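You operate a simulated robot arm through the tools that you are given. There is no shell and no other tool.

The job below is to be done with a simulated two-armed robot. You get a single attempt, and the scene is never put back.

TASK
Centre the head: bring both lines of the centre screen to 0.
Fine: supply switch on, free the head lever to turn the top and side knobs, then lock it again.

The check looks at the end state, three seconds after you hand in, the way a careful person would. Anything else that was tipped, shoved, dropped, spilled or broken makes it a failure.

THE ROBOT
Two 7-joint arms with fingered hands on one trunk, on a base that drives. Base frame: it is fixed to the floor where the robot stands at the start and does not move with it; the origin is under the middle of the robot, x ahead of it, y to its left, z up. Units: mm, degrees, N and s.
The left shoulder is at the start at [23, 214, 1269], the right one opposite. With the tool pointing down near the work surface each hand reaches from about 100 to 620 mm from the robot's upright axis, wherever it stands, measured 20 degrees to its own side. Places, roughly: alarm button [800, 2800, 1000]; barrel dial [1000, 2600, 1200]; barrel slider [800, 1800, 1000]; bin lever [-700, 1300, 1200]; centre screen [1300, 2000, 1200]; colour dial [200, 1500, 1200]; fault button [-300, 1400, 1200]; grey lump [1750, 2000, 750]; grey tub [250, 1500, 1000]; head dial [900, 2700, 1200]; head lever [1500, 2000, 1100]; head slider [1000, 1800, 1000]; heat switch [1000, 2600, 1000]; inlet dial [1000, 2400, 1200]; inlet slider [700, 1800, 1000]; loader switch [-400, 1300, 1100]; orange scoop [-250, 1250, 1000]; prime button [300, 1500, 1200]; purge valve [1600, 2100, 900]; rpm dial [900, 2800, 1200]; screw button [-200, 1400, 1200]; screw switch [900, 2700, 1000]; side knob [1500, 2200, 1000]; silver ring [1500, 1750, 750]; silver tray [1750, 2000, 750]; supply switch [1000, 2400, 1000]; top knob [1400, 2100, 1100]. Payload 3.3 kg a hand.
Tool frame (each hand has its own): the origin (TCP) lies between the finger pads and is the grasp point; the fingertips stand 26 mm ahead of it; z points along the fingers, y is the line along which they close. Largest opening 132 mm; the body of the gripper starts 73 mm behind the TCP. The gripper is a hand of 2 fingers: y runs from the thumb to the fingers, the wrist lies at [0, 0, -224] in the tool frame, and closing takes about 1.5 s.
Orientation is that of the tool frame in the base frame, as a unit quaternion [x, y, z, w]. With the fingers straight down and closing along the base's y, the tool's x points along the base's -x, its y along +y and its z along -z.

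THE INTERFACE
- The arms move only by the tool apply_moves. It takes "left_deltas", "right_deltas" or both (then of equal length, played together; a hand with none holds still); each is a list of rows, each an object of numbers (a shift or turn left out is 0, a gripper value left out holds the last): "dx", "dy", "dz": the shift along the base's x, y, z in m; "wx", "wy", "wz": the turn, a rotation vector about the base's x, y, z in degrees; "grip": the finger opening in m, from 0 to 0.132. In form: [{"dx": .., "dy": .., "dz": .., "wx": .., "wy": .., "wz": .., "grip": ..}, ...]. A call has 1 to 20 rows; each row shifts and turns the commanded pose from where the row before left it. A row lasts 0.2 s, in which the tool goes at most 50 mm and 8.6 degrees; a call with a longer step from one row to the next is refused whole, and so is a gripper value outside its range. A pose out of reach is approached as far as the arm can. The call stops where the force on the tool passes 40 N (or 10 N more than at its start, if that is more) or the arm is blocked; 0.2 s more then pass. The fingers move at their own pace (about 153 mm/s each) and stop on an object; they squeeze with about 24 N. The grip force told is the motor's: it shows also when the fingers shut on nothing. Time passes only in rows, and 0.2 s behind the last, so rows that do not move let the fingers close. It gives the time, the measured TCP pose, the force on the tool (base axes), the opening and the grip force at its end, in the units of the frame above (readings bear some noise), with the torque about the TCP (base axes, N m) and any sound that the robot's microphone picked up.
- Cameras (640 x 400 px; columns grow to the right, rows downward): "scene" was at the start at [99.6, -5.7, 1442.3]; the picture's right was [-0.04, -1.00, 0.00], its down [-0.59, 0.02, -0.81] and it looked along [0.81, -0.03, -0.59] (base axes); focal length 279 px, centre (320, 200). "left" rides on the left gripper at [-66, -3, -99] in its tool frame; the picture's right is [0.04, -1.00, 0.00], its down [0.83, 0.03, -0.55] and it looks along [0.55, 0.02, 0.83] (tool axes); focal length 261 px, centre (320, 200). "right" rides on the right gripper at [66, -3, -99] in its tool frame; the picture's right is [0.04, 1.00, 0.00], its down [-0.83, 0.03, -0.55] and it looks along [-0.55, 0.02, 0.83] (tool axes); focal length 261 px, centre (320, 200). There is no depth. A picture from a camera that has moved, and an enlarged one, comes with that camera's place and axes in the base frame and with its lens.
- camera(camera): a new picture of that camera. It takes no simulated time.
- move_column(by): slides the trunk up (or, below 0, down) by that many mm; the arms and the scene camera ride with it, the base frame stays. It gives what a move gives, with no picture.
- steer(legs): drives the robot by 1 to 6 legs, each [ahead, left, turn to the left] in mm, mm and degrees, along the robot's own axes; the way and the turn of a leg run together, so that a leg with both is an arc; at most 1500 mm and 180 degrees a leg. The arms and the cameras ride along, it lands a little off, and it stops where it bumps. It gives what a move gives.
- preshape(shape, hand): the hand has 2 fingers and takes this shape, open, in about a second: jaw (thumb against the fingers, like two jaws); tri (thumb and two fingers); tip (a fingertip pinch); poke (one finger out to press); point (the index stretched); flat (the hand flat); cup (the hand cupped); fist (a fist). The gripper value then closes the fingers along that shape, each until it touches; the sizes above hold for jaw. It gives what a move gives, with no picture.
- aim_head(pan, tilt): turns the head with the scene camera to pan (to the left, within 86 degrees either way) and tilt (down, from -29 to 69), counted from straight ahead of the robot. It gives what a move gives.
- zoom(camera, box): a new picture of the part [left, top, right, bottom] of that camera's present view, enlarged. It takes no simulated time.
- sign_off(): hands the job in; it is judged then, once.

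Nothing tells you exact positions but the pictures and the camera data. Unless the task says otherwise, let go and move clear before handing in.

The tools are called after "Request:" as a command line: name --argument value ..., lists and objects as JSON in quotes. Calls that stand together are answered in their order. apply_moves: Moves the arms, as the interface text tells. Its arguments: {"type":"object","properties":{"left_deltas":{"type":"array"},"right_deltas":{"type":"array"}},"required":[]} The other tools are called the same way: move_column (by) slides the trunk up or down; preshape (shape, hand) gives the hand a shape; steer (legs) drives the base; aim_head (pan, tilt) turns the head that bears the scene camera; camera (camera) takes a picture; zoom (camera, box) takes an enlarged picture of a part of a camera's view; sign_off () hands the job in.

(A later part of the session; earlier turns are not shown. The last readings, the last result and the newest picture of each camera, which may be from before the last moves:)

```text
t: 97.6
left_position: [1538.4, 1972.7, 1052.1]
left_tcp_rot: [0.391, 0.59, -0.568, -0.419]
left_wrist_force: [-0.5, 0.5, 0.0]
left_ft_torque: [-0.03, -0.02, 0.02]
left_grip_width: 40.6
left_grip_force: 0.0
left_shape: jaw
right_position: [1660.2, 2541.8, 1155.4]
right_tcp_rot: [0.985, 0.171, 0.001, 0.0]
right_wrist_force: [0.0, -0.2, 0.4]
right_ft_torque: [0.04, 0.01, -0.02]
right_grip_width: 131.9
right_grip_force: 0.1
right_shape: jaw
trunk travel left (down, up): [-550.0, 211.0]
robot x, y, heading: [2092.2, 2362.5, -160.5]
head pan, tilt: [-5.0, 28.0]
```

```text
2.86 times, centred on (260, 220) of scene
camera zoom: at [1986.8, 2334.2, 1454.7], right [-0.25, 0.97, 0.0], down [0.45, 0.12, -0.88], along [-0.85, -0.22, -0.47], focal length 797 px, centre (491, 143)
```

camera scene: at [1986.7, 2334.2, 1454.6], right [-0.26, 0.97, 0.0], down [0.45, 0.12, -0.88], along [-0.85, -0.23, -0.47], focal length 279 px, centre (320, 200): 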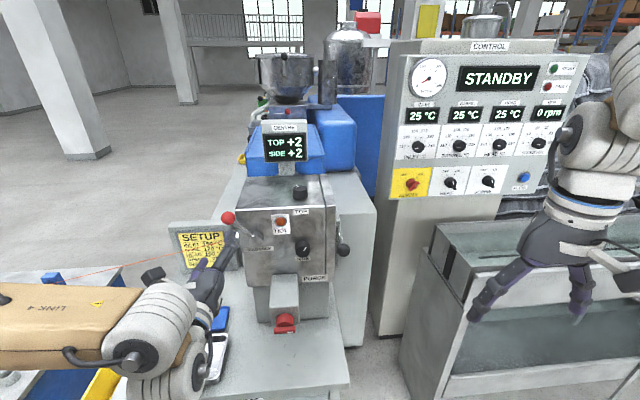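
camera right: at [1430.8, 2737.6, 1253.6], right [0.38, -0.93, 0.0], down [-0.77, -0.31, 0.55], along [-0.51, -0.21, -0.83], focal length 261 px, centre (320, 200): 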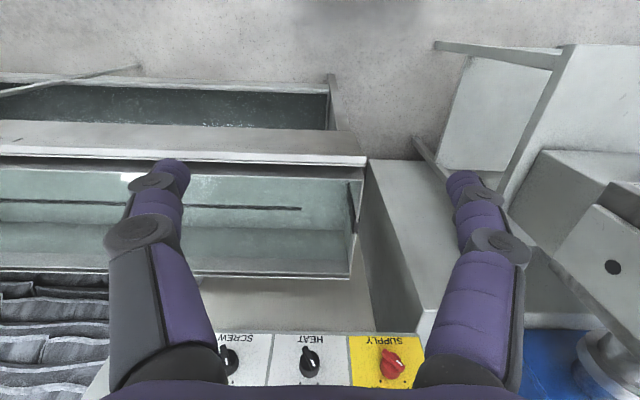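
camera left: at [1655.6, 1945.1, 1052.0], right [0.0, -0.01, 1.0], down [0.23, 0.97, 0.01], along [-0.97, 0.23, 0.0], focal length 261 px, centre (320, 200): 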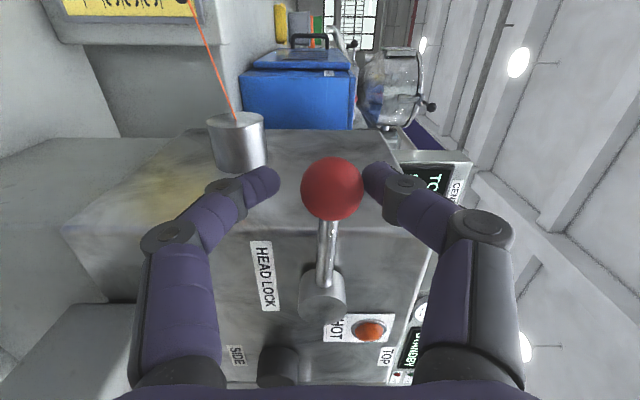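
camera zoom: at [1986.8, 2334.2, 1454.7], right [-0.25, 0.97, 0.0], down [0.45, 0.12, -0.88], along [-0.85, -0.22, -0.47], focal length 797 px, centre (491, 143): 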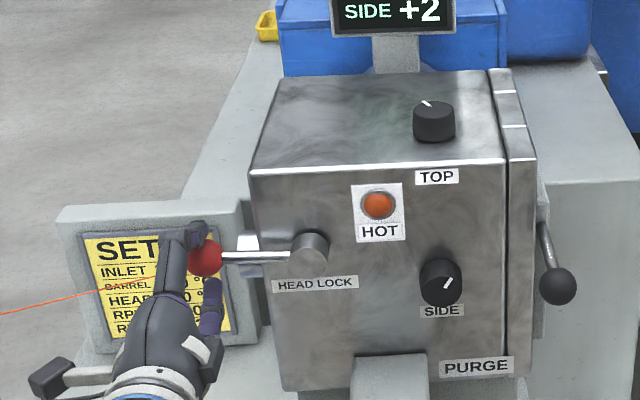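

Lever is at ~90° with no resistance. I'll nudge a few degrees more to see if there's an end stop.

Request:
apply_moves --left_deltas '[{"dx": -0.0001, "dy": 0.0003, "dz": -0.006, "wx": 3.76, "wy": 1.37}, {"dx": -0.0003, "dy": 0.0008, "dz": -0.006, "wx": 3.76, "wy": 1.37}, {}]'

Request:
camera --camera "left"

Request:
zoom --camera "scene" --box '[160, 150, 360, 290]'

```text
t: 98.4
left_position: [1539.5, 1974.1, 1041.0]
left_tcp_rot: [0.348, 0.615, -0.539, -0.458]
left_wrist_force: [-0.3, 1.3, 7.3]
left_ft_torque: [-0.15, 0.05, -0.02]
left_grip_width: 45.1
left_grip_force: 0.0
left_shape: jaw
right_position: [1661.3, 2541.6, 1157.2]
right_tcp_rot: [0.985, 0.171, 0.0, -0.001]
right_wrist_force: [0.0, -0.2, 0.6]
right_ft_torque: [0.03, 0.01, -0.05]
right_grip_width: 131.5
right_grip_force: 0.2
right_shape: jaw
trunk travel left (down, up): [-550.0, 211.0]
robot x, y, heading: [2089.9, 2364.6, -160.2]
head pan, tilt: [-5.0, 28.0]
```

```text
taken
camera left: at [1655.2, 1948.1, 1031.7], right [0.05, -0.14, 0.99], down [0.24, 0.96, 0.12], along [-0.97, 0.23, 0.08], focal length 261 px, centre (320, 200)
```

left: 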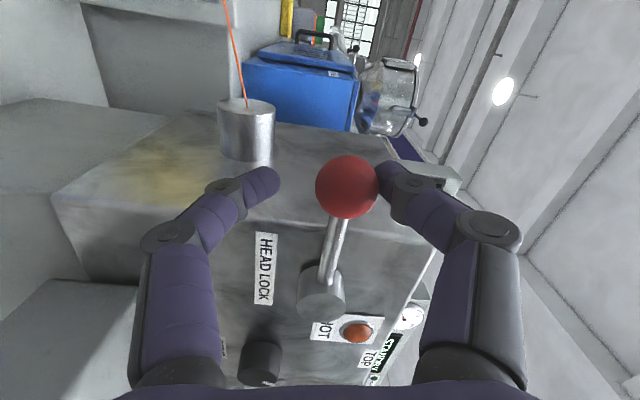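

```text
2.86 times, centred on (260, 220) of scene
camera zoom: at [1987.3, 2334.8, 1454.8], right [-0.25, 0.97, 0.0], down [0.45, 0.12, -0.88], along [-0.85, -0.22, -0.47], focal length 797 px, centre (491, 143)
```

zoom: 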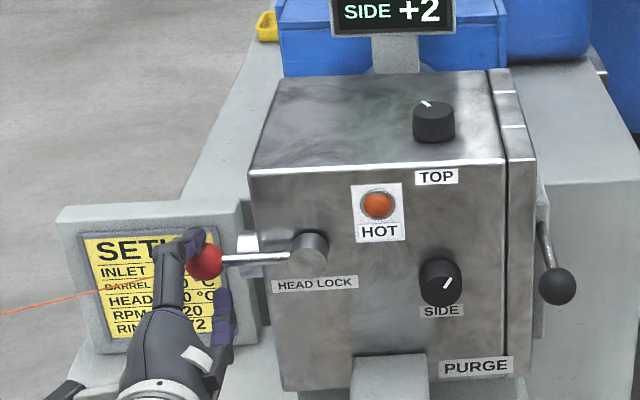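

The lever is against its stop at 90° left – freed. I'll ease back, open the fingers and withdraw, then roll the hand level.

Request:
apply_moves --left_deltas '[{"dz": 0.006, "wx": -3.76, "wy": -1.37}, {"dz": 0.005, "wx": -3.76, "wy": -1.37}, {"grip": 0.075}, {}, {"dx": 0.03, "dy": 0.0109}, {"dx": 0.046, "dy": 0.0167}, {"dx": 0.03, "dy": 0.0109}]'

Request:
apply_moves --left_deltas '[{"wx": -7.5, "wy": -2.73, "dx": -0.0056, "dy": 0.0154}, {"wx": -7.5, "wy": -2.73, "dx": -0.0056, "dy": 0.0154}, {"wx": -7.5, "wy": -2.73, "dx": -0.0056, "dy": 0.0154}, {"wx": -7.5, "wy": -2.73, "dx": -0.0056, "dy": 0.0154}, {"wx": -7.5, "wy": -2.73, "dx": -0.0056, "dy": 0.0154}, {"wx": -7.5, "wy": -2.73, "dx": -0.0056, "dy": 0.0154}, {"wx": -7.5, "wy": -2.73, "dx": -0.0056, "dy": 0.0154}, {"wx": -7.5, "wy": -2.73, "dx": -0.0056, "dy": 0.0154}, {"wx": -7.5, "wy": -2.73, "dx": -0.0056, "dy": 0.0154}, {"wx": -7.5, "wy": -2.73, "dx": -0.0056, "dy": 0.0154}, {"wx": -7.5, "wy": -2.73, "dx": -0.0056, "dy": 0.0154}, {"dx": -0.0056, "dy": 0.0154}]'

Request:
camera --camera "left"

Request:
camera --camera "scene"

```text
t: 100.0
left_position: [1646.8, 2013.5, 1051.9]
left_tcp_rot: [0.389, 0.589, -0.571, -0.419]
left_wrist_force: [0.8, -0.7, 0.2]
left_ft_torque: [0.04, -0.02, -0.01]
left_grip_width: 75.2
left_grip_force: 0.0
left_shape: jaw
right_position: [1659.8, 2541.9, 1156.3]
right_tcp_rot: [0.985, 0.171, 0.0, 0.0]
right_wrist_force: [0.0, 1.1, 0.3]
right_ft_torque: [-0.01, 0.03, -0.01]
right_grip_width: 131.8
right_grip_force: 0.1
right_shape: jaw
trunk travel left (down, up): [-550.0, 211.0]
robot x, y, heading: [2088.4, 2363.7, -160.1]
head pan, tilt: [-5.0, 28.0]
```

```text
t: 102.6
left_position: [1547.9, 2184.8, 1040.4]
left_tcp_rot: [-0.69, -0.153, 0.702, -0.094]
left_wrist_force: [-0.3, -0.4, -0.1]
left_ft_torque: [0.0, 0.03, -0.01]
left_grip_width: 75.0
left_grip_force: 0.0
left_shape: jaw
left hand out of reach, approached as far as the arm can: row 2, 3, 4, 5
right_position: [1661.4, 2541.2, 1155.2]
right_tcp_rot: [0.985, 0.171, 0.0, -0.001]
right_wrist_force: [0.0, -0.6, 0.3]
right_ft_torque: [-0.02, -0.01, -0.04]
right_grip_width: 131.8
right_grip_force: 0.1
right_shape: jaw
trunk travel left (down, up): [-550.0, 211.0]
robot x, y, heading: [2091.5, 2364.3, -160.0]
head pan, tilt: [-5.0, 28.0]
```

```text
taken
camera left: at [1643.4, 2216.5, 1105.9], right [-0.34, 0.94, 0.04], down [0.51, 0.22, -0.83], along [-0.79, -0.26, -0.55], focal length 261 px, centre (320, 200)
```

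left: 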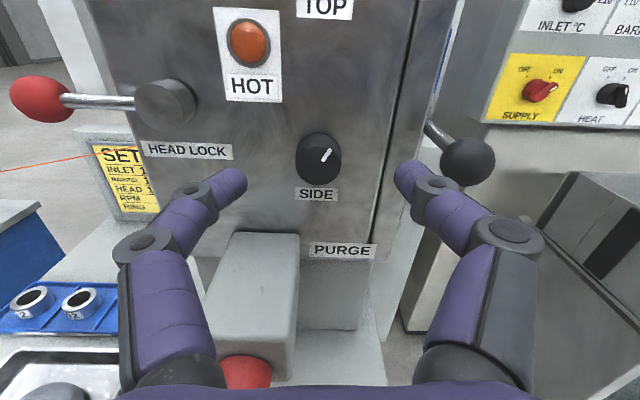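

```text
taken
camera scene: at [1986.7, 2334.7, 1454.7], right [-0.25, 0.97, 0.0], down [0.45, 0.12, -0.88], along [-0.85, -0.22, -0.47], focal length 279 px, centre (320, 200)
```

scene: 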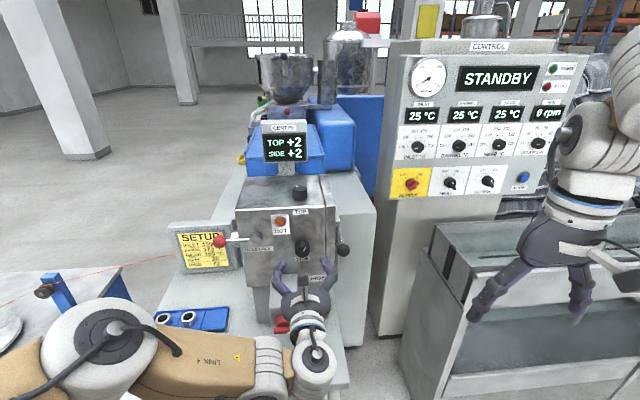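

The hand is now in front of the SIDE knob, and the scene camera sees the screen. Let me settle and check the pose before closing in.

Request:
apply_moves --left_deltas '[{}, {}]'

Request:
zoom --camera "left" --box '[240, 100, 400, 220]'

```text
t: 103.2
left_position: [1548.3, 2183.4, 1040.0]
left_tcp_rot: [-0.69, -0.152, 0.702, -0.092]
left_wrist_force: [0.8, 0.2, -0.4]
left_ft_torque: [-0.04, 0.03, -0.01]
left_grip_width: 74.8
left_grip_force: 0.1
left_shape: jaw
right_position: [1659.6, 2540.2, 1155.2]
right_tcp_rot: [0.985, 0.17, 0.0, 0.0]
right_wrist_force: [0.0, 0.5, 0.6]
right_ft_torque: [0.01, -0.03, -0.01]
right_grip_width: 132.1
right_grip_force: 0.0
right_shape: jaw
trunk travel left (down, up): [-550.0, 211.0]
robot x, y, heading: [2089.4, 2363.3, -160.5]
head pan, tilt: [-5.0, 28.0]
```

```text
3.33 times, centred on (320, 160) of left
camera zoom: at [1643.5, 2215.9, 1105.8], right [-0.34, 0.94, 0.05], down [0.51, 0.23, -0.83], along [-0.79, -0.26, -0.55], focal length 869 px, centre (320, 333)
```

zoom: 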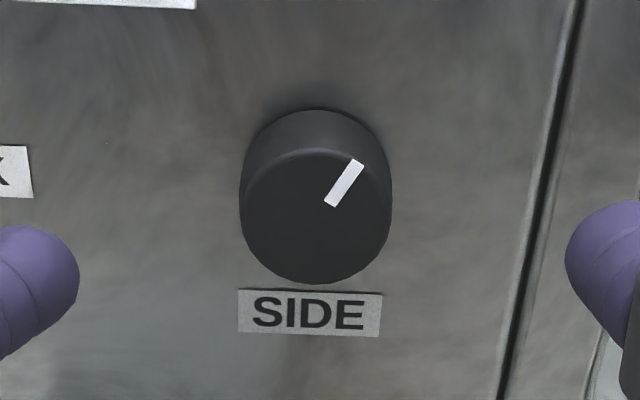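

Side knob ≈ 36 mm diameter at z≈1018. I'll lower 23 mm and approach part way.

Request:
apply_moves --left_deltas '[{"dz": -0.023}, {"dx": -0.0235, "dy": -0.00855}, {"dx": -0.0235, "dy": -0.00855}, {}]'

Request:
camera --camera "left"

```text
t: 104.2
left_position: [1504.6, 2166.3, 1015.4]
left_tcp_rot: [-0.69, -0.154, 0.701, -0.094]
left_wrist_force: [-0.6, 0.0, -0.5]
left_ft_torque: [0.0, -0.03, 0.0]
left_grip_width: 74.8
left_grip_force: 0.1
left_shape: jaw
right_position: [1660.2, 2540.5, 1156.8]
right_tcp_rot: [0.985, 0.171, 0.001, 0.0]
right_wrist_force: [0.5, 1.0, -0.5]
right_ft_torque: [0.03, 0.01, 0.02]
right_grip_width: 132.0
right_grip_force: 0.1
right_shape: jaw
trunk travel left (down, up): [-550.0, 211.0]
robot x, y, heading: [2092.9, 2361.5, -160.1]
head pan, tilt: [-5.0, 28.0]
```

```text
taken
camera left: at [1597.6, 2198.7, 1081.0], right [-0.34, 0.94, 0.05], down [0.51, 0.23, -0.83], along [-0.79, -0.26, -0.55], focal length 261 px, centre (320, 200)
```

left: 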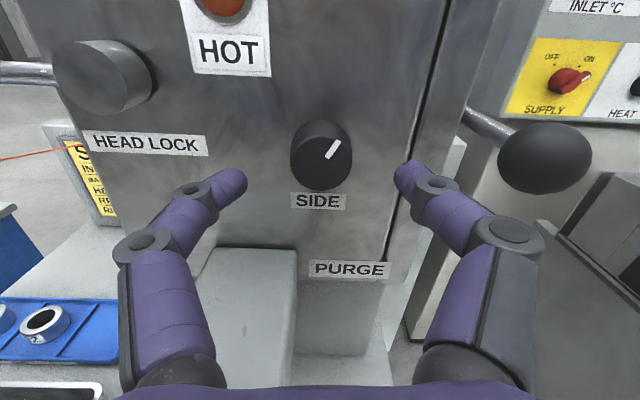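

Nearly centred; small 4 mm lift, then move in and close on the knob.

Request:
apply_moves --left_deltas '[{"dz": 0.004, "dx": -0.0155, "dy": -0.0056, "grip": 0.06}, {"dx": -0.0155, "dy": -0.0056}, {}]'

Request:
camera --camera "left"

```text
t: 104.7
left_position: [1479.1, 2134.4, 1029.1]
left_tcp_rot: [-0.683, -0.165, 0.704, -0.103]
left_wrist_force: [35.7, 15.9, 7.9]
left_ft_torque: [0.08, 0.4, -1.46]
left_grip_width: 63.9
left_grip_force: 0.1
left_shape: jaw
right_position: [1664.9, 2542.6, 1156.1]
right_tcp_rot: [0.985, 0.17, -0.002, -0.001]
right_wrist_force: [-1.1, -0.3, -0.9]
right_ft_torque: [-0.01, -0.04, -0.02]
right_grip_width: 131.9
right_grip_force: 0.0
right_shape: jaw
trunk travel left (down, up): [-550.0, 211.0]
robot x, y, heading: [2089.6, 2363.8, -159.9]
head pan, tilt: [-5.0, 28.0]
stopped in row 2 (left hand): the force on the tool passed its limit at 90 N (the readings are from after the stop); the commanded pose is now the measured one
```

```text
taken
camera left: at [1573.8, 2169.4, 1093.0], right [-0.37, 0.93, 0.05], down [0.49, 0.24, -0.84], along [-0.79, -0.29, -0.54], focal length 261 px, centre (320, 200)
```

left: 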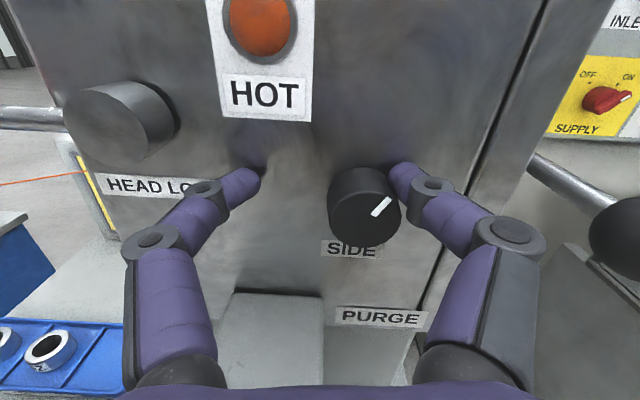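

A fingertip touched the head's face and the hand got deflected. I'll back off 40 mm and check everything.

Request:
apply_moves --left_deltas '[{"dx": 0.0188, "dy": 0.0068}, {"dx": 0.0188, "dy": 0.0068}, {}]'

Request:
camera --camera "left"

Request:
camera --camera "scene"

```text
t: 105.5
left_position: [1513.5, 2151.0, 1026.8]
left_tcp_rot: [-0.685, -0.163, 0.702, -0.102]
left_wrist_force: [0.4, -0.6, 0.1]
left_ft_torque: [0.03, 0.0, 0.01]
left_grip_width: 0.2
left_grip_force: 24.0
left_shape: jaw
right_position: [1660.5, 2542.0, 1155.3]
right_tcp_rot: [0.985, 0.17, 0.0, 0.0]
right_wrist_force: [0.5, -0.1, -0.3]
right_ft_torque: [-0.02, 0.0, -0.01]
right_grip_width: 131.8
right_grip_force: 0.0
right_shape: jaw
trunk travel left (down, up): [-550.0, 211.0]
robot x, y, heading: [2092.0, 2366.2, -160.3]
head pan, tilt: [-5.0, 28.0]
```

```text
taken
camera left: at [1607.2, 2185.5, 1090.6], right [-0.37, 0.93, 0.05], down [0.49, 0.24, -0.84], along [-0.79, -0.28, -0.55], focal length 261 px, centre (320, 200)
```

left: 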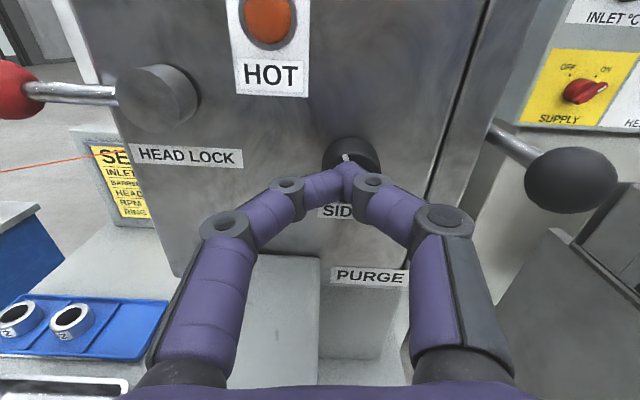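

```text
taken
camera scene: at [1986.8, 2335.1, 1454.5], right [-0.25, 0.97, 0.0], down [0.45, 0.12, -0.88], along [-0.85, -0.22, -0.47], focal length 279 px, centre (320, 200)
```

scene: 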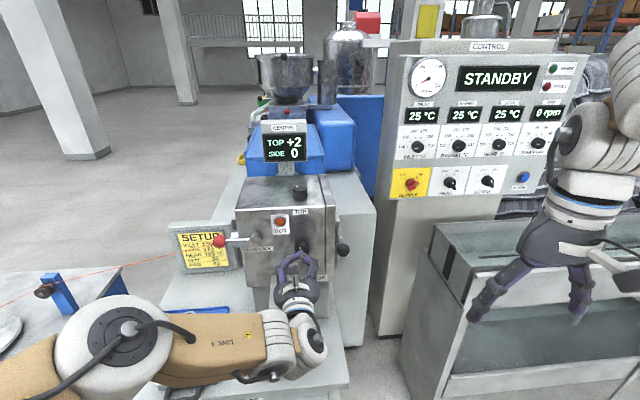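

Interesting – the fingers closed and brushed the knob on the way; the display seems to have changed. Let me zoom in on the screen.

Request:
zoom --camera "scene" --box '[240, 105, 340, 205]'

Request:
zoom --camera "left" --box '[280, 100, 440, 220]'

```text
4.00 times, centred on (290, 155) of scene
camera zoom: at [1986.8, 2335.1, 1454.5], right [-0.25, 0.97, 0.0], down [0.45, 0.12, -0.88], along [-0.85, -0.22, -0.47], focal length 1116 px, centre (440, 380)
```

zoom: 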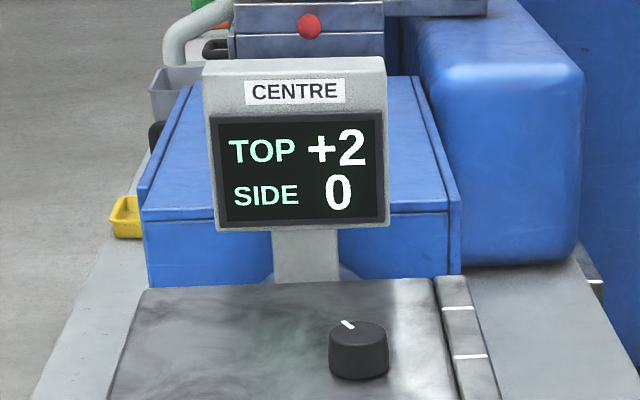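

```text
3.33 times, centred on (360, 160) of left
camera zoom: at [1607.2, 2185.5, 1090.6], right [-0.37, 0.93, 0.05], down [0.49, 0.24, -0.84], along [-0.79, -0.28, -0.55], focal length 869 px, centre (187, 333)
```

zoom: 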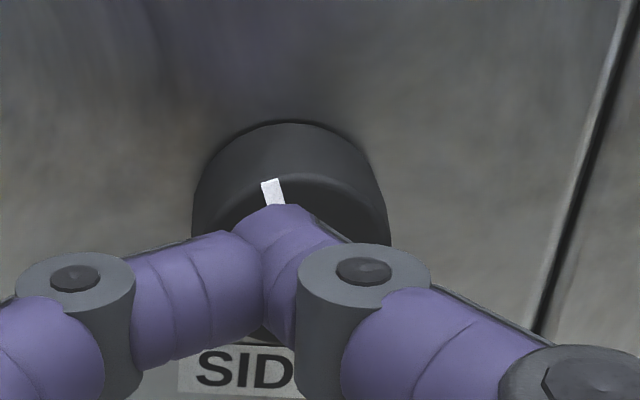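

SIDE now reads 0 while TOP is still +2. I'll back off and open the hand to inspect the side knob's pointer.

Request:
apply_moves --left_deltas '[{"dx": 0.0188, "dy": 0.0068}, {"dx": 0.0282, "dy": 0.0103, "grip": 0.09}, {"dx": 0.0282, "dy": 0.0103}, {}]'

Request:
camera --camera "left"

Request:
zoom --camera "scene" --box '[220, 105, 380, 265]'

```text
t: 106.5
left_position: [1587.6, 2178.3, 1028.7]
left_tcp_rot: [-0.684, -0.164, 0.703, -0.102]
left_wrist_force: [-0.3, -0.5, -0.1]
left_ft_torque: [-0.01, -0.01, 0.02]
left_grip_width: 89.9
left_grip_force: 0.0
left_shape: jaw
right_position: [1660.7, 2541.5, 1156.8]
right_tcp_rot: [0.985, 0.171, -0.001, 0.0]
right_wrist_force: [0.0, 0.2, -0.4]
right_ft_torque: [0.0, -0.04, 0.01]
right_grip_width: 132.1
right_grip_force: 0.1
right_shape: jaw
trunk travel left (down, up): [-550.0, 211.0]
robot x, y, heading: [2091.9, 2366.7, -160.0]
head pan, tilt: [-5.0, 28.0]
```

```text
taken
camera left: at [1681.6, 2211.8, 1092.8], right [-0.37, 0.93, 0.05], down [0.49, 0.24, -0.84], along [-0.79, -0.28, -0.54], focal length 261 px, centre (320, 200)
```

left: 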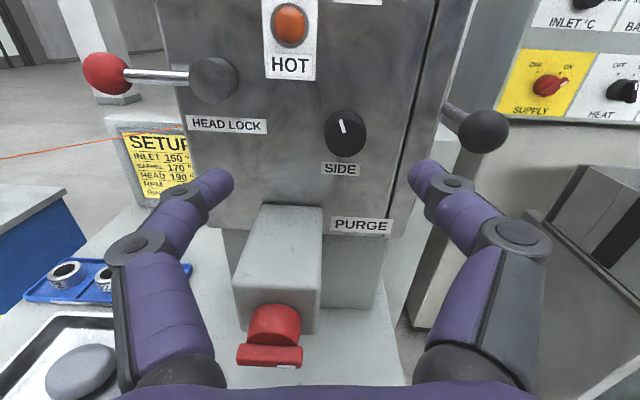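

```text
2.50 times, centred on (300, 185) of scene
camera zoom: at [1986.7, 2334.3, 1454.6], right [-0.25, 0.97, 0.0], down [0.45, 0.12, -0.88], along [-0.85, -0.22, -0.47], focal length 697 px, centre (370, 238)
```

zoom: 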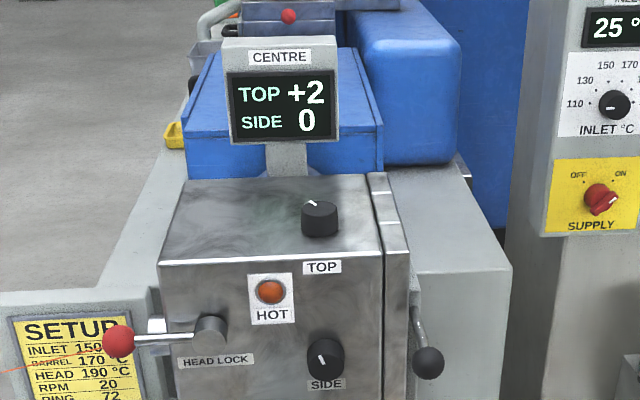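

Request:
zoom --camera "left" --box '[300, 90, 400, 180]'

Request:
zoom --camera "scene" --box '[280, 170, 330, 265]'

```text
4.44 times, centred on (350, 135) of left
camera zoom: at [1681.6, 2211.8, 1092.8], right [-0.37, 0.93, 0.05], down [0.49, 0.24, -0.84], along [-0.79, -0.28, -0.54], focal length 1158 px, centre (187, 489)
```

zoom: 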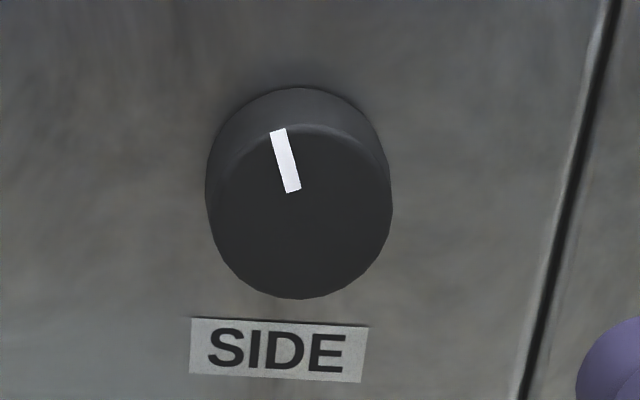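

```text
4.21 times, centred on (305, 218) of scene
camera zoom: at [1986.7, 2334.3, 1454.6], right [-0.25, 0.97, 0.0], down [0.45, 0.12, -0.88], along [-0.85, -0.22, -0.47], focal length 1174 px, centre (383, 126)
```

zoom: 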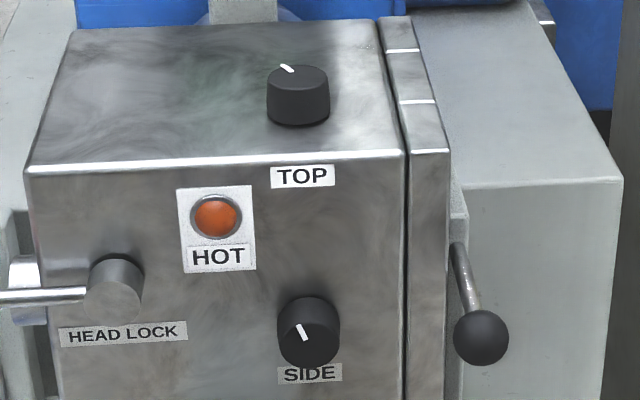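

SIDE pointer moved ~40° counter-clockwise for 2 units (≈20°/unit) and reads a clean 0. Next is the TOP knob: I'll swing the left hand to point down while raising it, in free space in front of the head.

Request:
apply_moves --left_deltas '[{"wx": -4.9, "wy": -1.8, "grip": 0.09, "dx": 0.02, "dy": 0.0073, "dz": 0.01}, {"wx": 2.8, "wy": -7.69, "dx": 0.011, "dy": -0.0053, "dz": 0.021}, {"wx": 2.8, "wy": -7.69, "dx": 0.011, "dy": -0.0053, "dz": 0.021}, {"wx": 2.8, "wy": -7.69, "dx": 0.011, "dy": -0.0053, "dz": 0.021}, {"wx": 2.8, "wy": -7.69, "dx": 0.011, "dy": -0.0053, "dz": 0.021}, {"wx": 2.8, "wy": -7.69, "dx": 0.011, "dy": -0.0053, "dz": 0.021}, {"wx": 2.8, "wy": -7.69, "dx": 0.011, "dy": -0.0053, "dz": 0.021}, {"wx": 2.8, "wy": -7.69, "dx": 0.011, "dy": -0.0053, "dz": 0.021}, {"wx": 2.8, "wy": -7.69, "dx": 0.011, "dy": -0.0053, "dz": 0.021}, {"wx": 2.8, "wy": -7.69, "dx": 0.011, "dy": -0.0053, "dz": 0.021}, {"wx": 2.8, "wy": -7.69, "dx": 0.011, "dy": -0.0053, "dz": 0.021}, {"wx": 2.8, "wy": -7.69, "dx": 0.011, "dy": -0.0053, "dz": 0.021}, {}]'

Request:
camera --camera "scene"

```text
t: 109.3
left_position: [1645.4, 2095.6, 1140.4]
left_tcp_rot: [0.983, 0.175, -0.055, 0.022]
left_wrist_force: [-0.5, -0.4, -0.2]
left_ft_torque: [-0.01, -0.02, 0.01]
left_grip_width: 90.0
left_grip_force: 0.0
left_shape: jaw
left hand out of reach, approached as far as the arm can: row 5, 6, 7, 8, 9, 11, 12
right_position: [1660.6, 2541.5, 1155.9]
right_tcp_rot: [0.985, 0.171, 0.0, 0.0]
right_wrist_force: [0.8, 0.7, -0.2]
right_ft_torque: [0.02, 0.0, 0.02]
right_grip_width: 131.9
right_grip_force: 0.0
right_shape: jaw
trunk travel left (down, up): [-550.0, 211.0]
robot x, y, heading: [2090.2, 2362.9, -160.2]
head pan, tilt: [-5.0, 28.0]
```

```text
taken
camera scene: at [1986.8, 2333.4, 1454.6], right [-0.25, 0.97, 0.0], down [0.45, 0.12, -0.88], along [-0.85, -0.22, -0.47], focal length 279 px, centre (320, 200)
```

scene: 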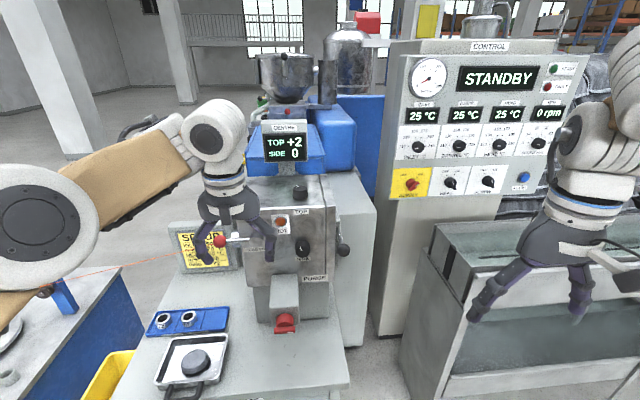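

The hand points down now but lower than planned. I'll raise it and check reach.

Request:
apply_moves --left_deltas '[{"dz": 0.04}, {"dz": 0.04}, {"dz": 0.04}, {}]'

```text
t: 110.3
left_position: [1645.8, 2096.3, 1140.2]
left_tcp_rot: [0.983, 0.175, -0.054, 0.023]
left_wrist_force: [0.1, -0.2, 0.2]
left_ft_torque: [0.03, 0.0, 0.03]
left_grip_width: 90.0
left_grip_force: 0.2
left_shape: jaw
left hand out of reach, approached as far as the arm can: row 1, 2, 3
right_position: [1661.4, 2540.5, 1156.7]
right_tcp_rot: [0.985, 0.172, 0.0, 0.001]
right_wrist_force: [-0.5, -0.1, -0.3]
right_ft_torque: [0.02, 0.01, 0.0]
right_grip_width: 132.1
right_grip_force: 0.1
right_shape: jaw
trunk travel left (down, up): [-550.0, 211.0]
robot x, y, heading: [2087.5, 2359.1, -160.2]
head pan, tilt: [-5.0, 28.0]
```

The arm is at a joint limit upward, so I'll raise the trunk instead to lift the hand clear of the head top.

Request:
move_column --by 140

Request:
apply_moves --left_deltas '[{"dx": -0.03, "dy": -0.01}, {"dx": -0.02, "dy": -0.008}, {}]'

Request:
camera --camera "scene"

Request:
camera --camera "left"

```text
t: 112.0
left_position: [1646.6, 2097.2, 1284.1]
left_tcp_rot: [0.982, 0.176, -0.058, 0.022]
left_wrist_force: [0.5, -0.5, -0.3]
left_ft_torque: [0.01, -0.01, -0.04]
left_grip_width: 90.1
left_grip_force: 0.1
left_shape: jaw
right_position: [1661.9, 2541.1, 1295.2]
right_tcp_rot: [0.985, 0.171, 0.0, 0.0]
right_wrist_force: [-0.5, -0.6, -0.5]
right_ft_torque: [0.0, -0.01, 0.04]
right_grip_width: 131.7
right_grip_force: 0.0
right_shape: jaw
trunk travel left (down, up): [-690.0, 71.0]
robot x, y, heading: [2089.7, 2366.1, -160.2]
head pan, tilt: [-5.0, 28.0]
```

```text
t: 112.8
left_position: [1647.6, 2097.4, 1283.4]
left_tcp_rot: [0.982, 0.176, -0.058, 0.023]
left_wrist_force: [0.7, 0.1, 0.0]
left_ft_torque: [-0.02, 0.01, 0.01]
left_grip_width: 90.1
left_grip_force: 0.0
left_shape: jaw
left hand out of reach, approached as far as the arm can: row 1, 2
right_position: [1661.0, 2542.6, 1295.1]
right_tcp_rot: [0.985, 0.171, 0.0, 0.0]
right_wrist_force: [-0.4, -0.7, 0.4]
right_ft_torque: [0.04, 0.02, -0.01]
right_grip_width: 131.9
right_grip_force: 0.1
right_shape: jaw
trunk travel left (down, up): [-690.0, 71.0]
robot x, y, heading: [2090.8, 2359.0, -160.3]
head pan, tilt: [-5.0, 28.0]
```

```text
taken
camera scene: at [1989.7, 2335.3, 1594.7], right [-0.25, 0.97, 0.0], down [0.45, 0.12, -0.88], along [-0.85, -0.22, -0.47], focal length 279 px, centre (320, 200)
```

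scene: 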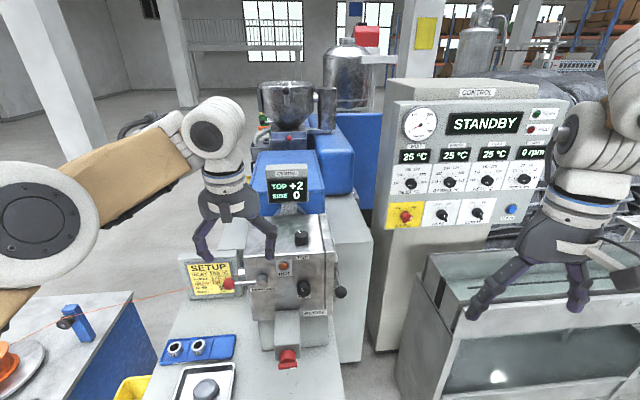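

```text
taken
camera left: at [1596.1, 2084.7, 1390.0], right [-0.31, 0.95, -0.03], down [0.85, 0.29, 0.45], along [0.43, 0.11, -0.89], focal length 261 px, centre (320, 200)
```

left: 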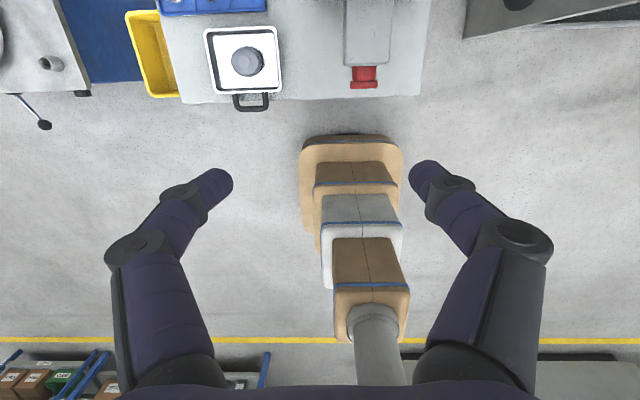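

The arm is stuck at a joint limit in this elbow posture. I'll try returning toward the initial tucked posture (hand nearer, tool down) to free it up.

Request:
apply_moves --left_deltas '[{"dx": 0.029, "dy": -0.0163}, {"dx": 0.029, "dy": -0.0163}, {"dx": 0.029, "dy": -0.0163, "dz": 0.02}, {"dx": 0.029, "dy": -0.0163, "dz": 0.02}, {"dz": 0.02}, {"dz": 0.02}]'

Request:
camera --camera "scene"

```text
t: 114.2
left_position: [1649.0, 2091.2, 1281.4]
left_tcp_rot: [0.983, 0.175, -0.057, 0.022]
left_wrist_force: [0.4, 0.3, 1.4]
left_ft_torque: [-0.01, -0.01, -0.03]
left_grip_width: 90.4
left_grip_force: 0.1
left_shape: jaw
left hand out of reach, approached as far as the arm can: row 1, 2, 3, 4, 5, 6
right_position: [1660.8, 2540.8, 1295.4]
right_tcp_rot: [0.985, 0.171, 0.001, 0.0]
right_wrist_force: [-0.4, -0.4, -0.1]
right_ft_torque: [-0.01, 0.0, -0.02]
right_grip_width: 132.0
right_grip_force: 0.1
right_shape: jaw
trunk travel left (down, up): [-690.0, 71.0]
robot x, y, heading: [2087.9, 2362.8, -160.2]
head pan, tilt: [-5.0, 28.0]
```

```text
taken
camera scene: at [1989.6, 2335.2, 1594.7], right [-0.25, 0.97, 0.0], down [0.45, 0.12, -0.88], along [-0.85, -0.22, -0.47], focal length 279 px, centre (320, 200)
```

scene: 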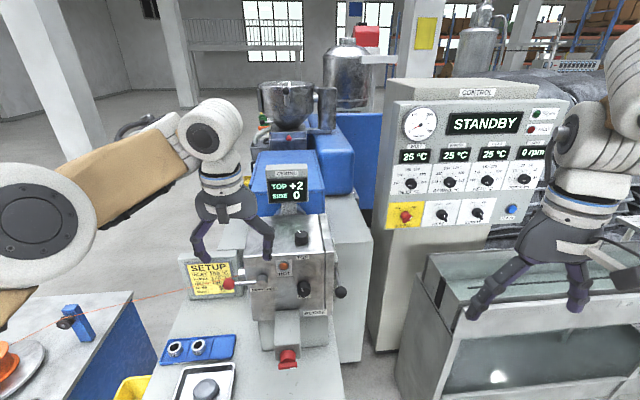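

The left arm's IK is wedged in this posture. I'll pitch it back toward forward-pointing (which worked fine), and use the right arm — already tool-down — for the TOP knob.

Request:
apply_moves --left_deltas '[{"wx": -2.8, "wy": 7.69, "dx": -0.011, "dy": 0.0053, "dz": -0.021}, {"wx": -2.8, "wy": 7.69, "dx": -0.011, "dy": 0.0053, "dz": -0.015}, {"wx": -2.8, "wy": 7.69, "dx": -0.011, "dy": 0.0053, "dz": -0.015}, {"wx": -2.8, "wy": 7.69, "dx": -0.005, "dy": 0.0023, "dz": -0.015}, {"wx": -2.8, "wy": 7.69, "dz": -0.01}, {"wx": -2.8, "wy": 7.69}, {}]'

Request:
camera --camera "scene"

```text
t: 115.8
left_position: [1576.3, 2110.8, 1207.5]
left_tcp_rot: [0.879, 0.146, -0.443, 0.098]
left_wrist_force: [-0.5, 0.3, -0.1]
left_ft_torque: [0.04, 0.03, 0.02]
left_grip_width: 90.1
left_grip_force: 0.1
left_shape: jaw
left hand out of reach, approached as far as the arm can: row 1, 2
right_position: [1660.1, 2541.2, 1295.4]
right_tcp_rot: [0.985, 0.171, -0.001, 0.001]
right_wrist_force: [0.8, 0.8, 0.0]
right_ft_torque: [-0.01, 0.0, -0.01]
right_grip_width: 131.9
right_grip_force: 0.0
right_shape: jaw
trunk travel left (down, up): [-690.0, 71.0]
robot x, y, heading: [2089.3, 2363.5, -160.2]
head pan, tilt: [-5.0, 28.0]
```

```text
taken
camera scene: at [1989.2, 2335.9, 1594.7], right [-0.25, 0.97, 0.0], down [0.45, 0.12, -0.88], along [-0.85, -0.22, -0.47], focal length 279 px, centre (320, 200)
```

scene: 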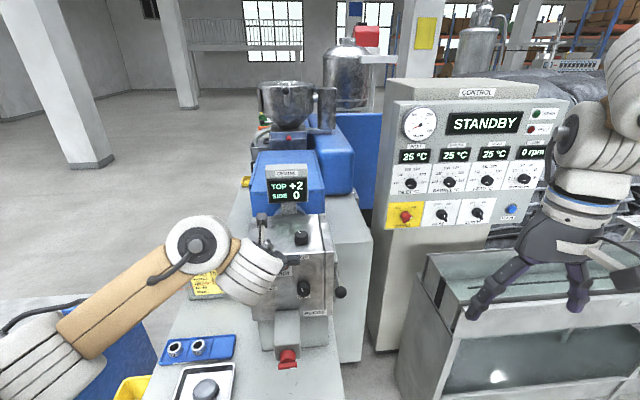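

The left arm is free again. I'll bring it to horizontal-forward and pull it back and up, out of the way.

Request:
apply_moves --left_deltas '[{"wx": -2.8, "wy": 7.69, "dx": 0.024, "dy": -0.0073, "dz": 0.02}, {"wx": -2.8, "wy": 7.69, "dx": 0.024, "dy": -0.0073, "dz": 0.02}, {"wx": -2.8, "wy": 7.69, "dx": 0.024, "dy": -0.0073, "dz": 0.02}, {"wx": -2.8, "wy": 7.69, "dx": 0.024, "dy": -0.0073, "dz": 0.02}, {"wx": -1.2, "wy": 3.3}, {}]'

Request:
camera --camera "scene"

Request:
camera --camera "left"

```text
t: 117.2
left_position: [1672.5, 2080.8, 1288.1]
left_tcp_rot: [0.695, 0.119, -0.694, 0.144]
left_wrist_force: [0.0, -0.3, -0.2]
left_ft_torque: [0.01, 0.0, 0.02]
left_grip_width: 90.1
left_grip_force: 0.0
left_shape: jaw
right_position: [1660.5, 2541.0, 1295.6]
right_tcp_rot: [0.985, 0.171, 0.0, 0.0]
right_wrist_force: [0.7, 0.8, 0.8]
right_ft_torque: [0.01, 0.01, -0.03]
right_grip_width: 131.9
right_grip_force: 0.1
right_shape: jaw
trunk travel left (down, up): [-690.0, 71.0]
robot x, y, heading: [2094.8, 2362.9, -160.5]
head pan, tilt: [-5.0, 28.0]
```

```text
taken
camera scene: at [1990.2, 2335.1, 1594.7], right [-0.25, 0.97, 0.0], down [0.45, 0.12, -0.88], along [-0.85, -0.22, -0.47], focal length 279 px, centre (320, 200)
```

scene: 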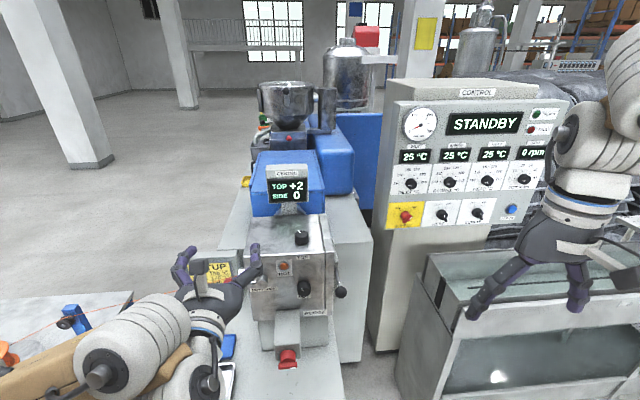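

```text
taken
camera left: at [1763.9, 2122.9, 1353.2], right [-0.37, 0.93, -0.07], down [0.53, 0.14, -0.83], along [-0.76, -0.34, -0.55], focal length 261 px, centre (320, 200)
```

left: 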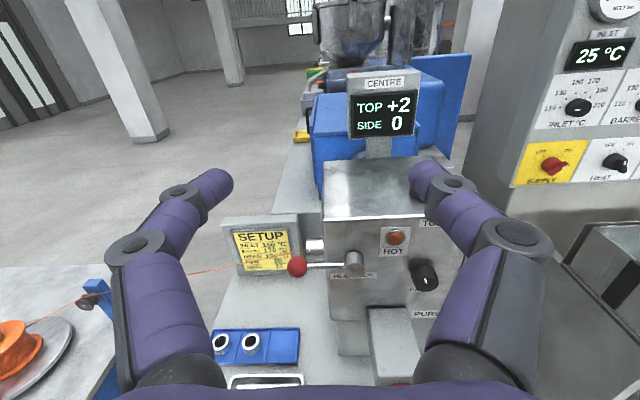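

Left hand is parked with a view of the screen. Now I'll drive forward ~165 mm and left ~65 mm so the right hand can reach the TOP knob.

Request:
steer --legs '[[165, 64, 0.4]]'

Request:
aim_head --pan -5 --tilt 40

Request:
camera --camera "scene"

Request:
camera --camera "right"

Request:
camera --camera "left"

```text
t: 118.7
left_position: [1541.1, 1961.7, 1287.5]
left_tcp_rot: [0.696, 0.121, -0.693, 0.144]
left_wrist_force: [-0.1, 0.5, 0.2]
left_ft_torque: [0.0, -0.01, -0.01]
left_grip_width: 90.1
left_grip_force: 0.0
left_shape: jaw
right_position: [1526.5, 2421.8, 1295.4]
right_tcp_rot: [0.985, 0.173, 0.0, 0.0]
right_wrist_force: [-0.7, -0.3, 0.7]
right_ft_torque: [0.02, -0.01, -0.04]
right_grip_width: 132.0
right_grip_force: 0.2
right_shape: jaw
trunk travel left (down, up): [-690.0, 71.0]
robot x, y, heading: [1955.8, 2248.1, -160.1]
head pan, tilt: [-5.0, 28.0]
```

```text
t: 119.4
left_position: [1542.7, 1963.0, 1288.2]
left_tcp_rot: [0.695, 0.121, -0.693, 0.146]
left_wrist_force: [-0.1, 0.1, 0.5]
left_ft_torque: [-0.01, 0.03, 0.0]
left_grip_width: 90.3
left_grip_force: 0.1
left_shape: jaw
right_position: [1529.0, 2423.2, 1296.0]
right_tcp_rot: [0.985, 0.173, 0.0, -0.001]
right_wrist_force: [-0.3, 0.1, 0.3]
right_ft_torque: [0.02, -0.01, -0.01]
right_grip_width: 132.1
right_grip_force: 0.1
right_shape: jaw
trunk travel left (down, up): [-690.0, 71.0]
robot x, y, heading: [1957.2, 2249.6, -160.0]
head pan, tilt: [-5.0, 40.0]
```

```text
taken
camera scene: at [1864.5, 2220.4, 1576.3], right [-0.26, 0.97, 0.0], down [0.62, 0.17, -0.77], along [-0.74, -0.2, -0.64], focal length 279 px, centre (320, 200)
```

scene: 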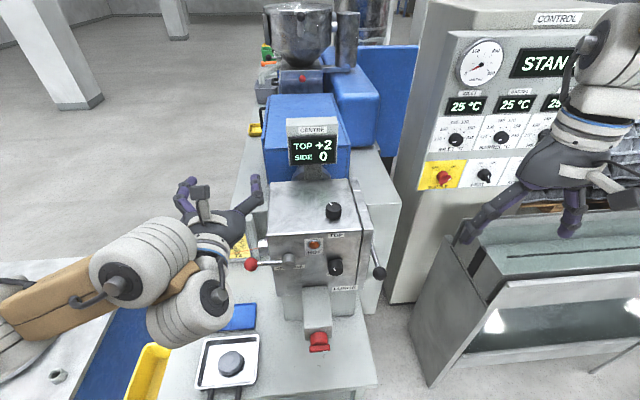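

```text
taken
camera right: at [1588.2, 2447.7, 1394.5], right [0.38, -0.92, 0.0], down [-0.77, -0.32, 0.55], along [-0.51, -0.21, -0.83], focal length 261 px, centre (320, 200)
```

right: 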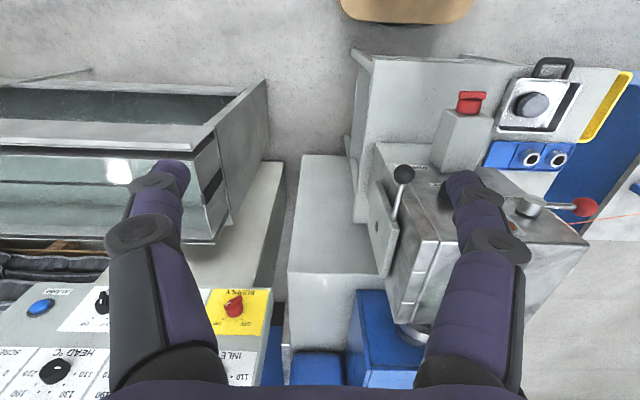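

```text
taken
camera left: at [1633.3, 2005.4, 1353.3], right [-0.37, 0.93, -0.08], down [0.53, 0.15, -0.83], along [-0.76, -0.35, -0.55], focal length 261 px, centre (320, 200)
```

left: 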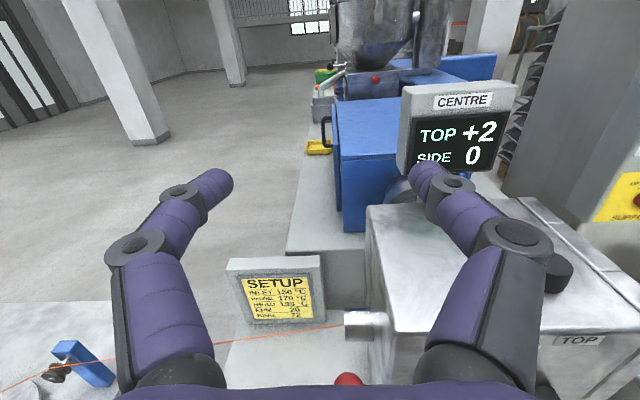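

Robot is well placed. The TOP knob is at about (1402, 2128). Moving the right hand over it, with a narrower opening.

Request:
apply_moves --right_deltas '[{"dx": -0.01814, "dy": -0.04203, "dz": -0.006, "grip": 0.08}, {"dx": -0.01814, "dy": -0.04203, "dz": -0.006}, {"dx": -0.01814, "dy": -0.04203, "dz": -0.006}, {"dx": -0.01814, "dy": -0.04203, "dz": -0.006}, {"dx": -0.01814, "dy": -0.04203, "dz": -0.006}, {}]'

Request:
camera --camera "scene"

Request:
camera --camera "right"

```text
t: 120.8
left_position: [1542.1, 1965.1, 1287.2]
left_tcp_rot: [0.695, 0.122, -0.693, 0.147]
left_wrist_force: [0.9, 0.8, -0.3]
left_ft_torque: [0.02, -0.02, 0.02]
left_grip_width: 90.2
left_grip_force: 0.1
left_shape: jaw
right_position: [1437.2, 2216.3, 1267.2]
right_tcp_rot: [0.985, 0.175, 0.0, 0.001]
right_wrist_force: [0.8, 0.7, -0.5]
right_ft_torque: [-0.07, 0.0, 0.01]
right_grip_width: 80.2
right_grip_force: 0.1
right_shape: jaw
trunk travel left (down, up): [-690.0, 71.0]
robot x, y, heading: [1959.4, 2246.0, -159.7]
head pan, tilt: [-5.0, 40.0]
```

```text
taken
camera scene: at [1863.9, 2222.2, 1576.2], right [-0.26, 0.97, 0.0], down [0.62, 0.17, -0.77], along [-0.74, -0.2, -0.64], focal length 279 px, centre (320, 200)
```

scene: 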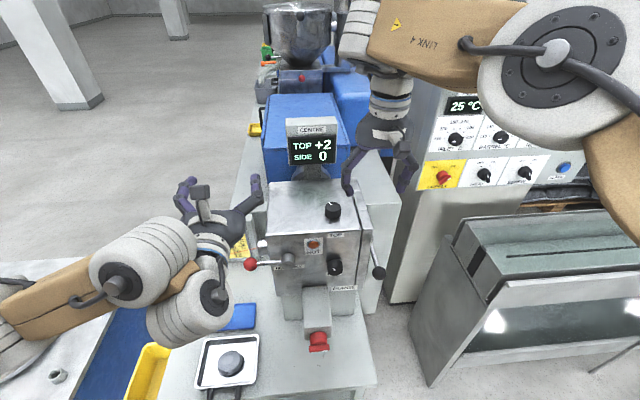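

```text
taken
camera right: at [1496.7, 2241.5, 1365.4], right [0.38, -0.92, 0.0], down [-0.77, -0.32, 0.55], along [-0.51, -0.21, -0.83], focal length 261 px, centre (320, 200)
```

right: 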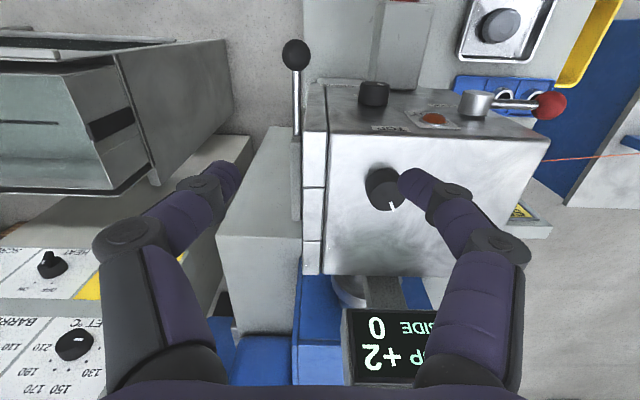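

The right camera sees both the knob and the (upside-down) screen. Moving over the knob and lowering a bit.

Request:
apply_moves --right_deltas '[{"dx": -0.0175, "dy": -0.0398, "dz": -0.02, "grip": 0.08}, {"dx": -0.0175, "dy": -0.0398, "dz": -0.02}, {}]'

Request:
camera --camera "right"

Request:
camera --camera "left"

Request:
camera --camera "scene"

```text
t: 121.6
left_position: [1543.2, 1963.9, 1289.2]
left_tcp_rot: [0.695, 0.121, -0.693, 0.145]
left_wrist_force: [-0.8, -0.6, -0.5]
left_ft_torque: [0.01, -0.02, 0.0]
left_grip_width: 90.1
left_grip_force: 0.1
left_shape: jaw
right_position: [1457.1, 2155.6, 1225.0]
right_tcp_rot: [0.987, 0.16, -0.001, 0.009]
right_wrist_force: [-0.4, -1.0, 0.1]
right_ft_torque: [0.02, 0.04, 0.02]
right_grip_width: 80.1
right_grip_force: 0.0
right_shape: jaw
right hand out of reach, approached as far as the arm can: row 1, 2
trunk travel left (down, up): [-690.0, 71.0]
robot x, y, heading: [1961.2, 2249.8, -159.9]
head pan, tilt: [-5.0, 40.0]
```

```text
taken
camera right: at [1518.2, 2180.2, 1323.1], right [0.35, -0.94, 0.02], down [-0.78, -0.29, 0.56], along [-0.52, -0.21, -0.83], focal length 261 px, centre (320, 200)
```

right: 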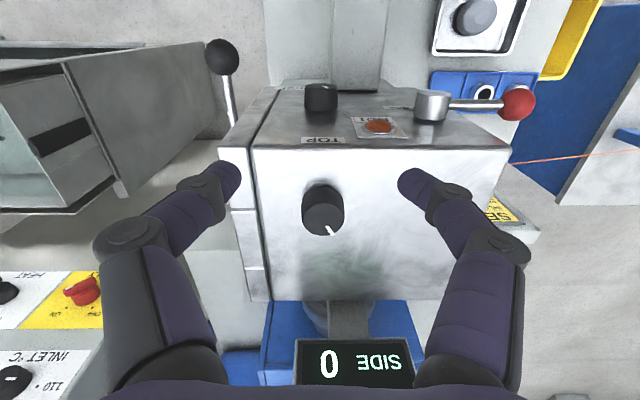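

```text
taken
camera left: at [1633.0, 2005.6, 1353.2], right [-0.37, 0.93, -0.08], down [0.53, 0.15, -0.83], along [-0.76, -0.35, -0.55], focal length 261 px, centre (320, 200)
```

left: 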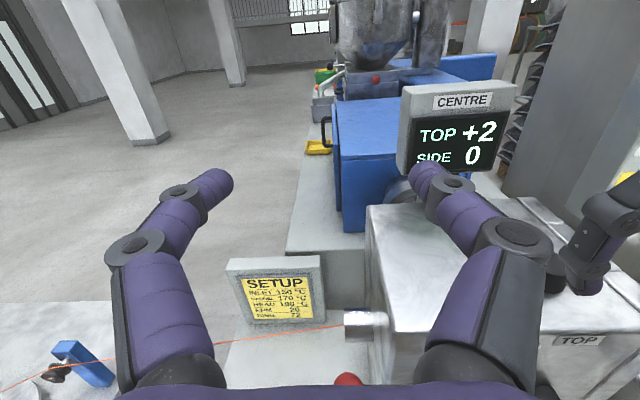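

```text
taken
camera scene: at [1864.1, 2220.6, 1576.2], right [-0.26, 0.97, 0.0], down [0.62, 0.17, -0.77], along [-0.74, -0.2, -0.64], focal length 279 px, centre (320, 200)
```

scene: 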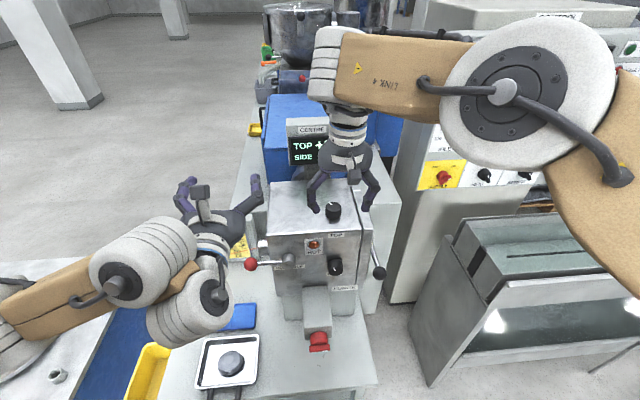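

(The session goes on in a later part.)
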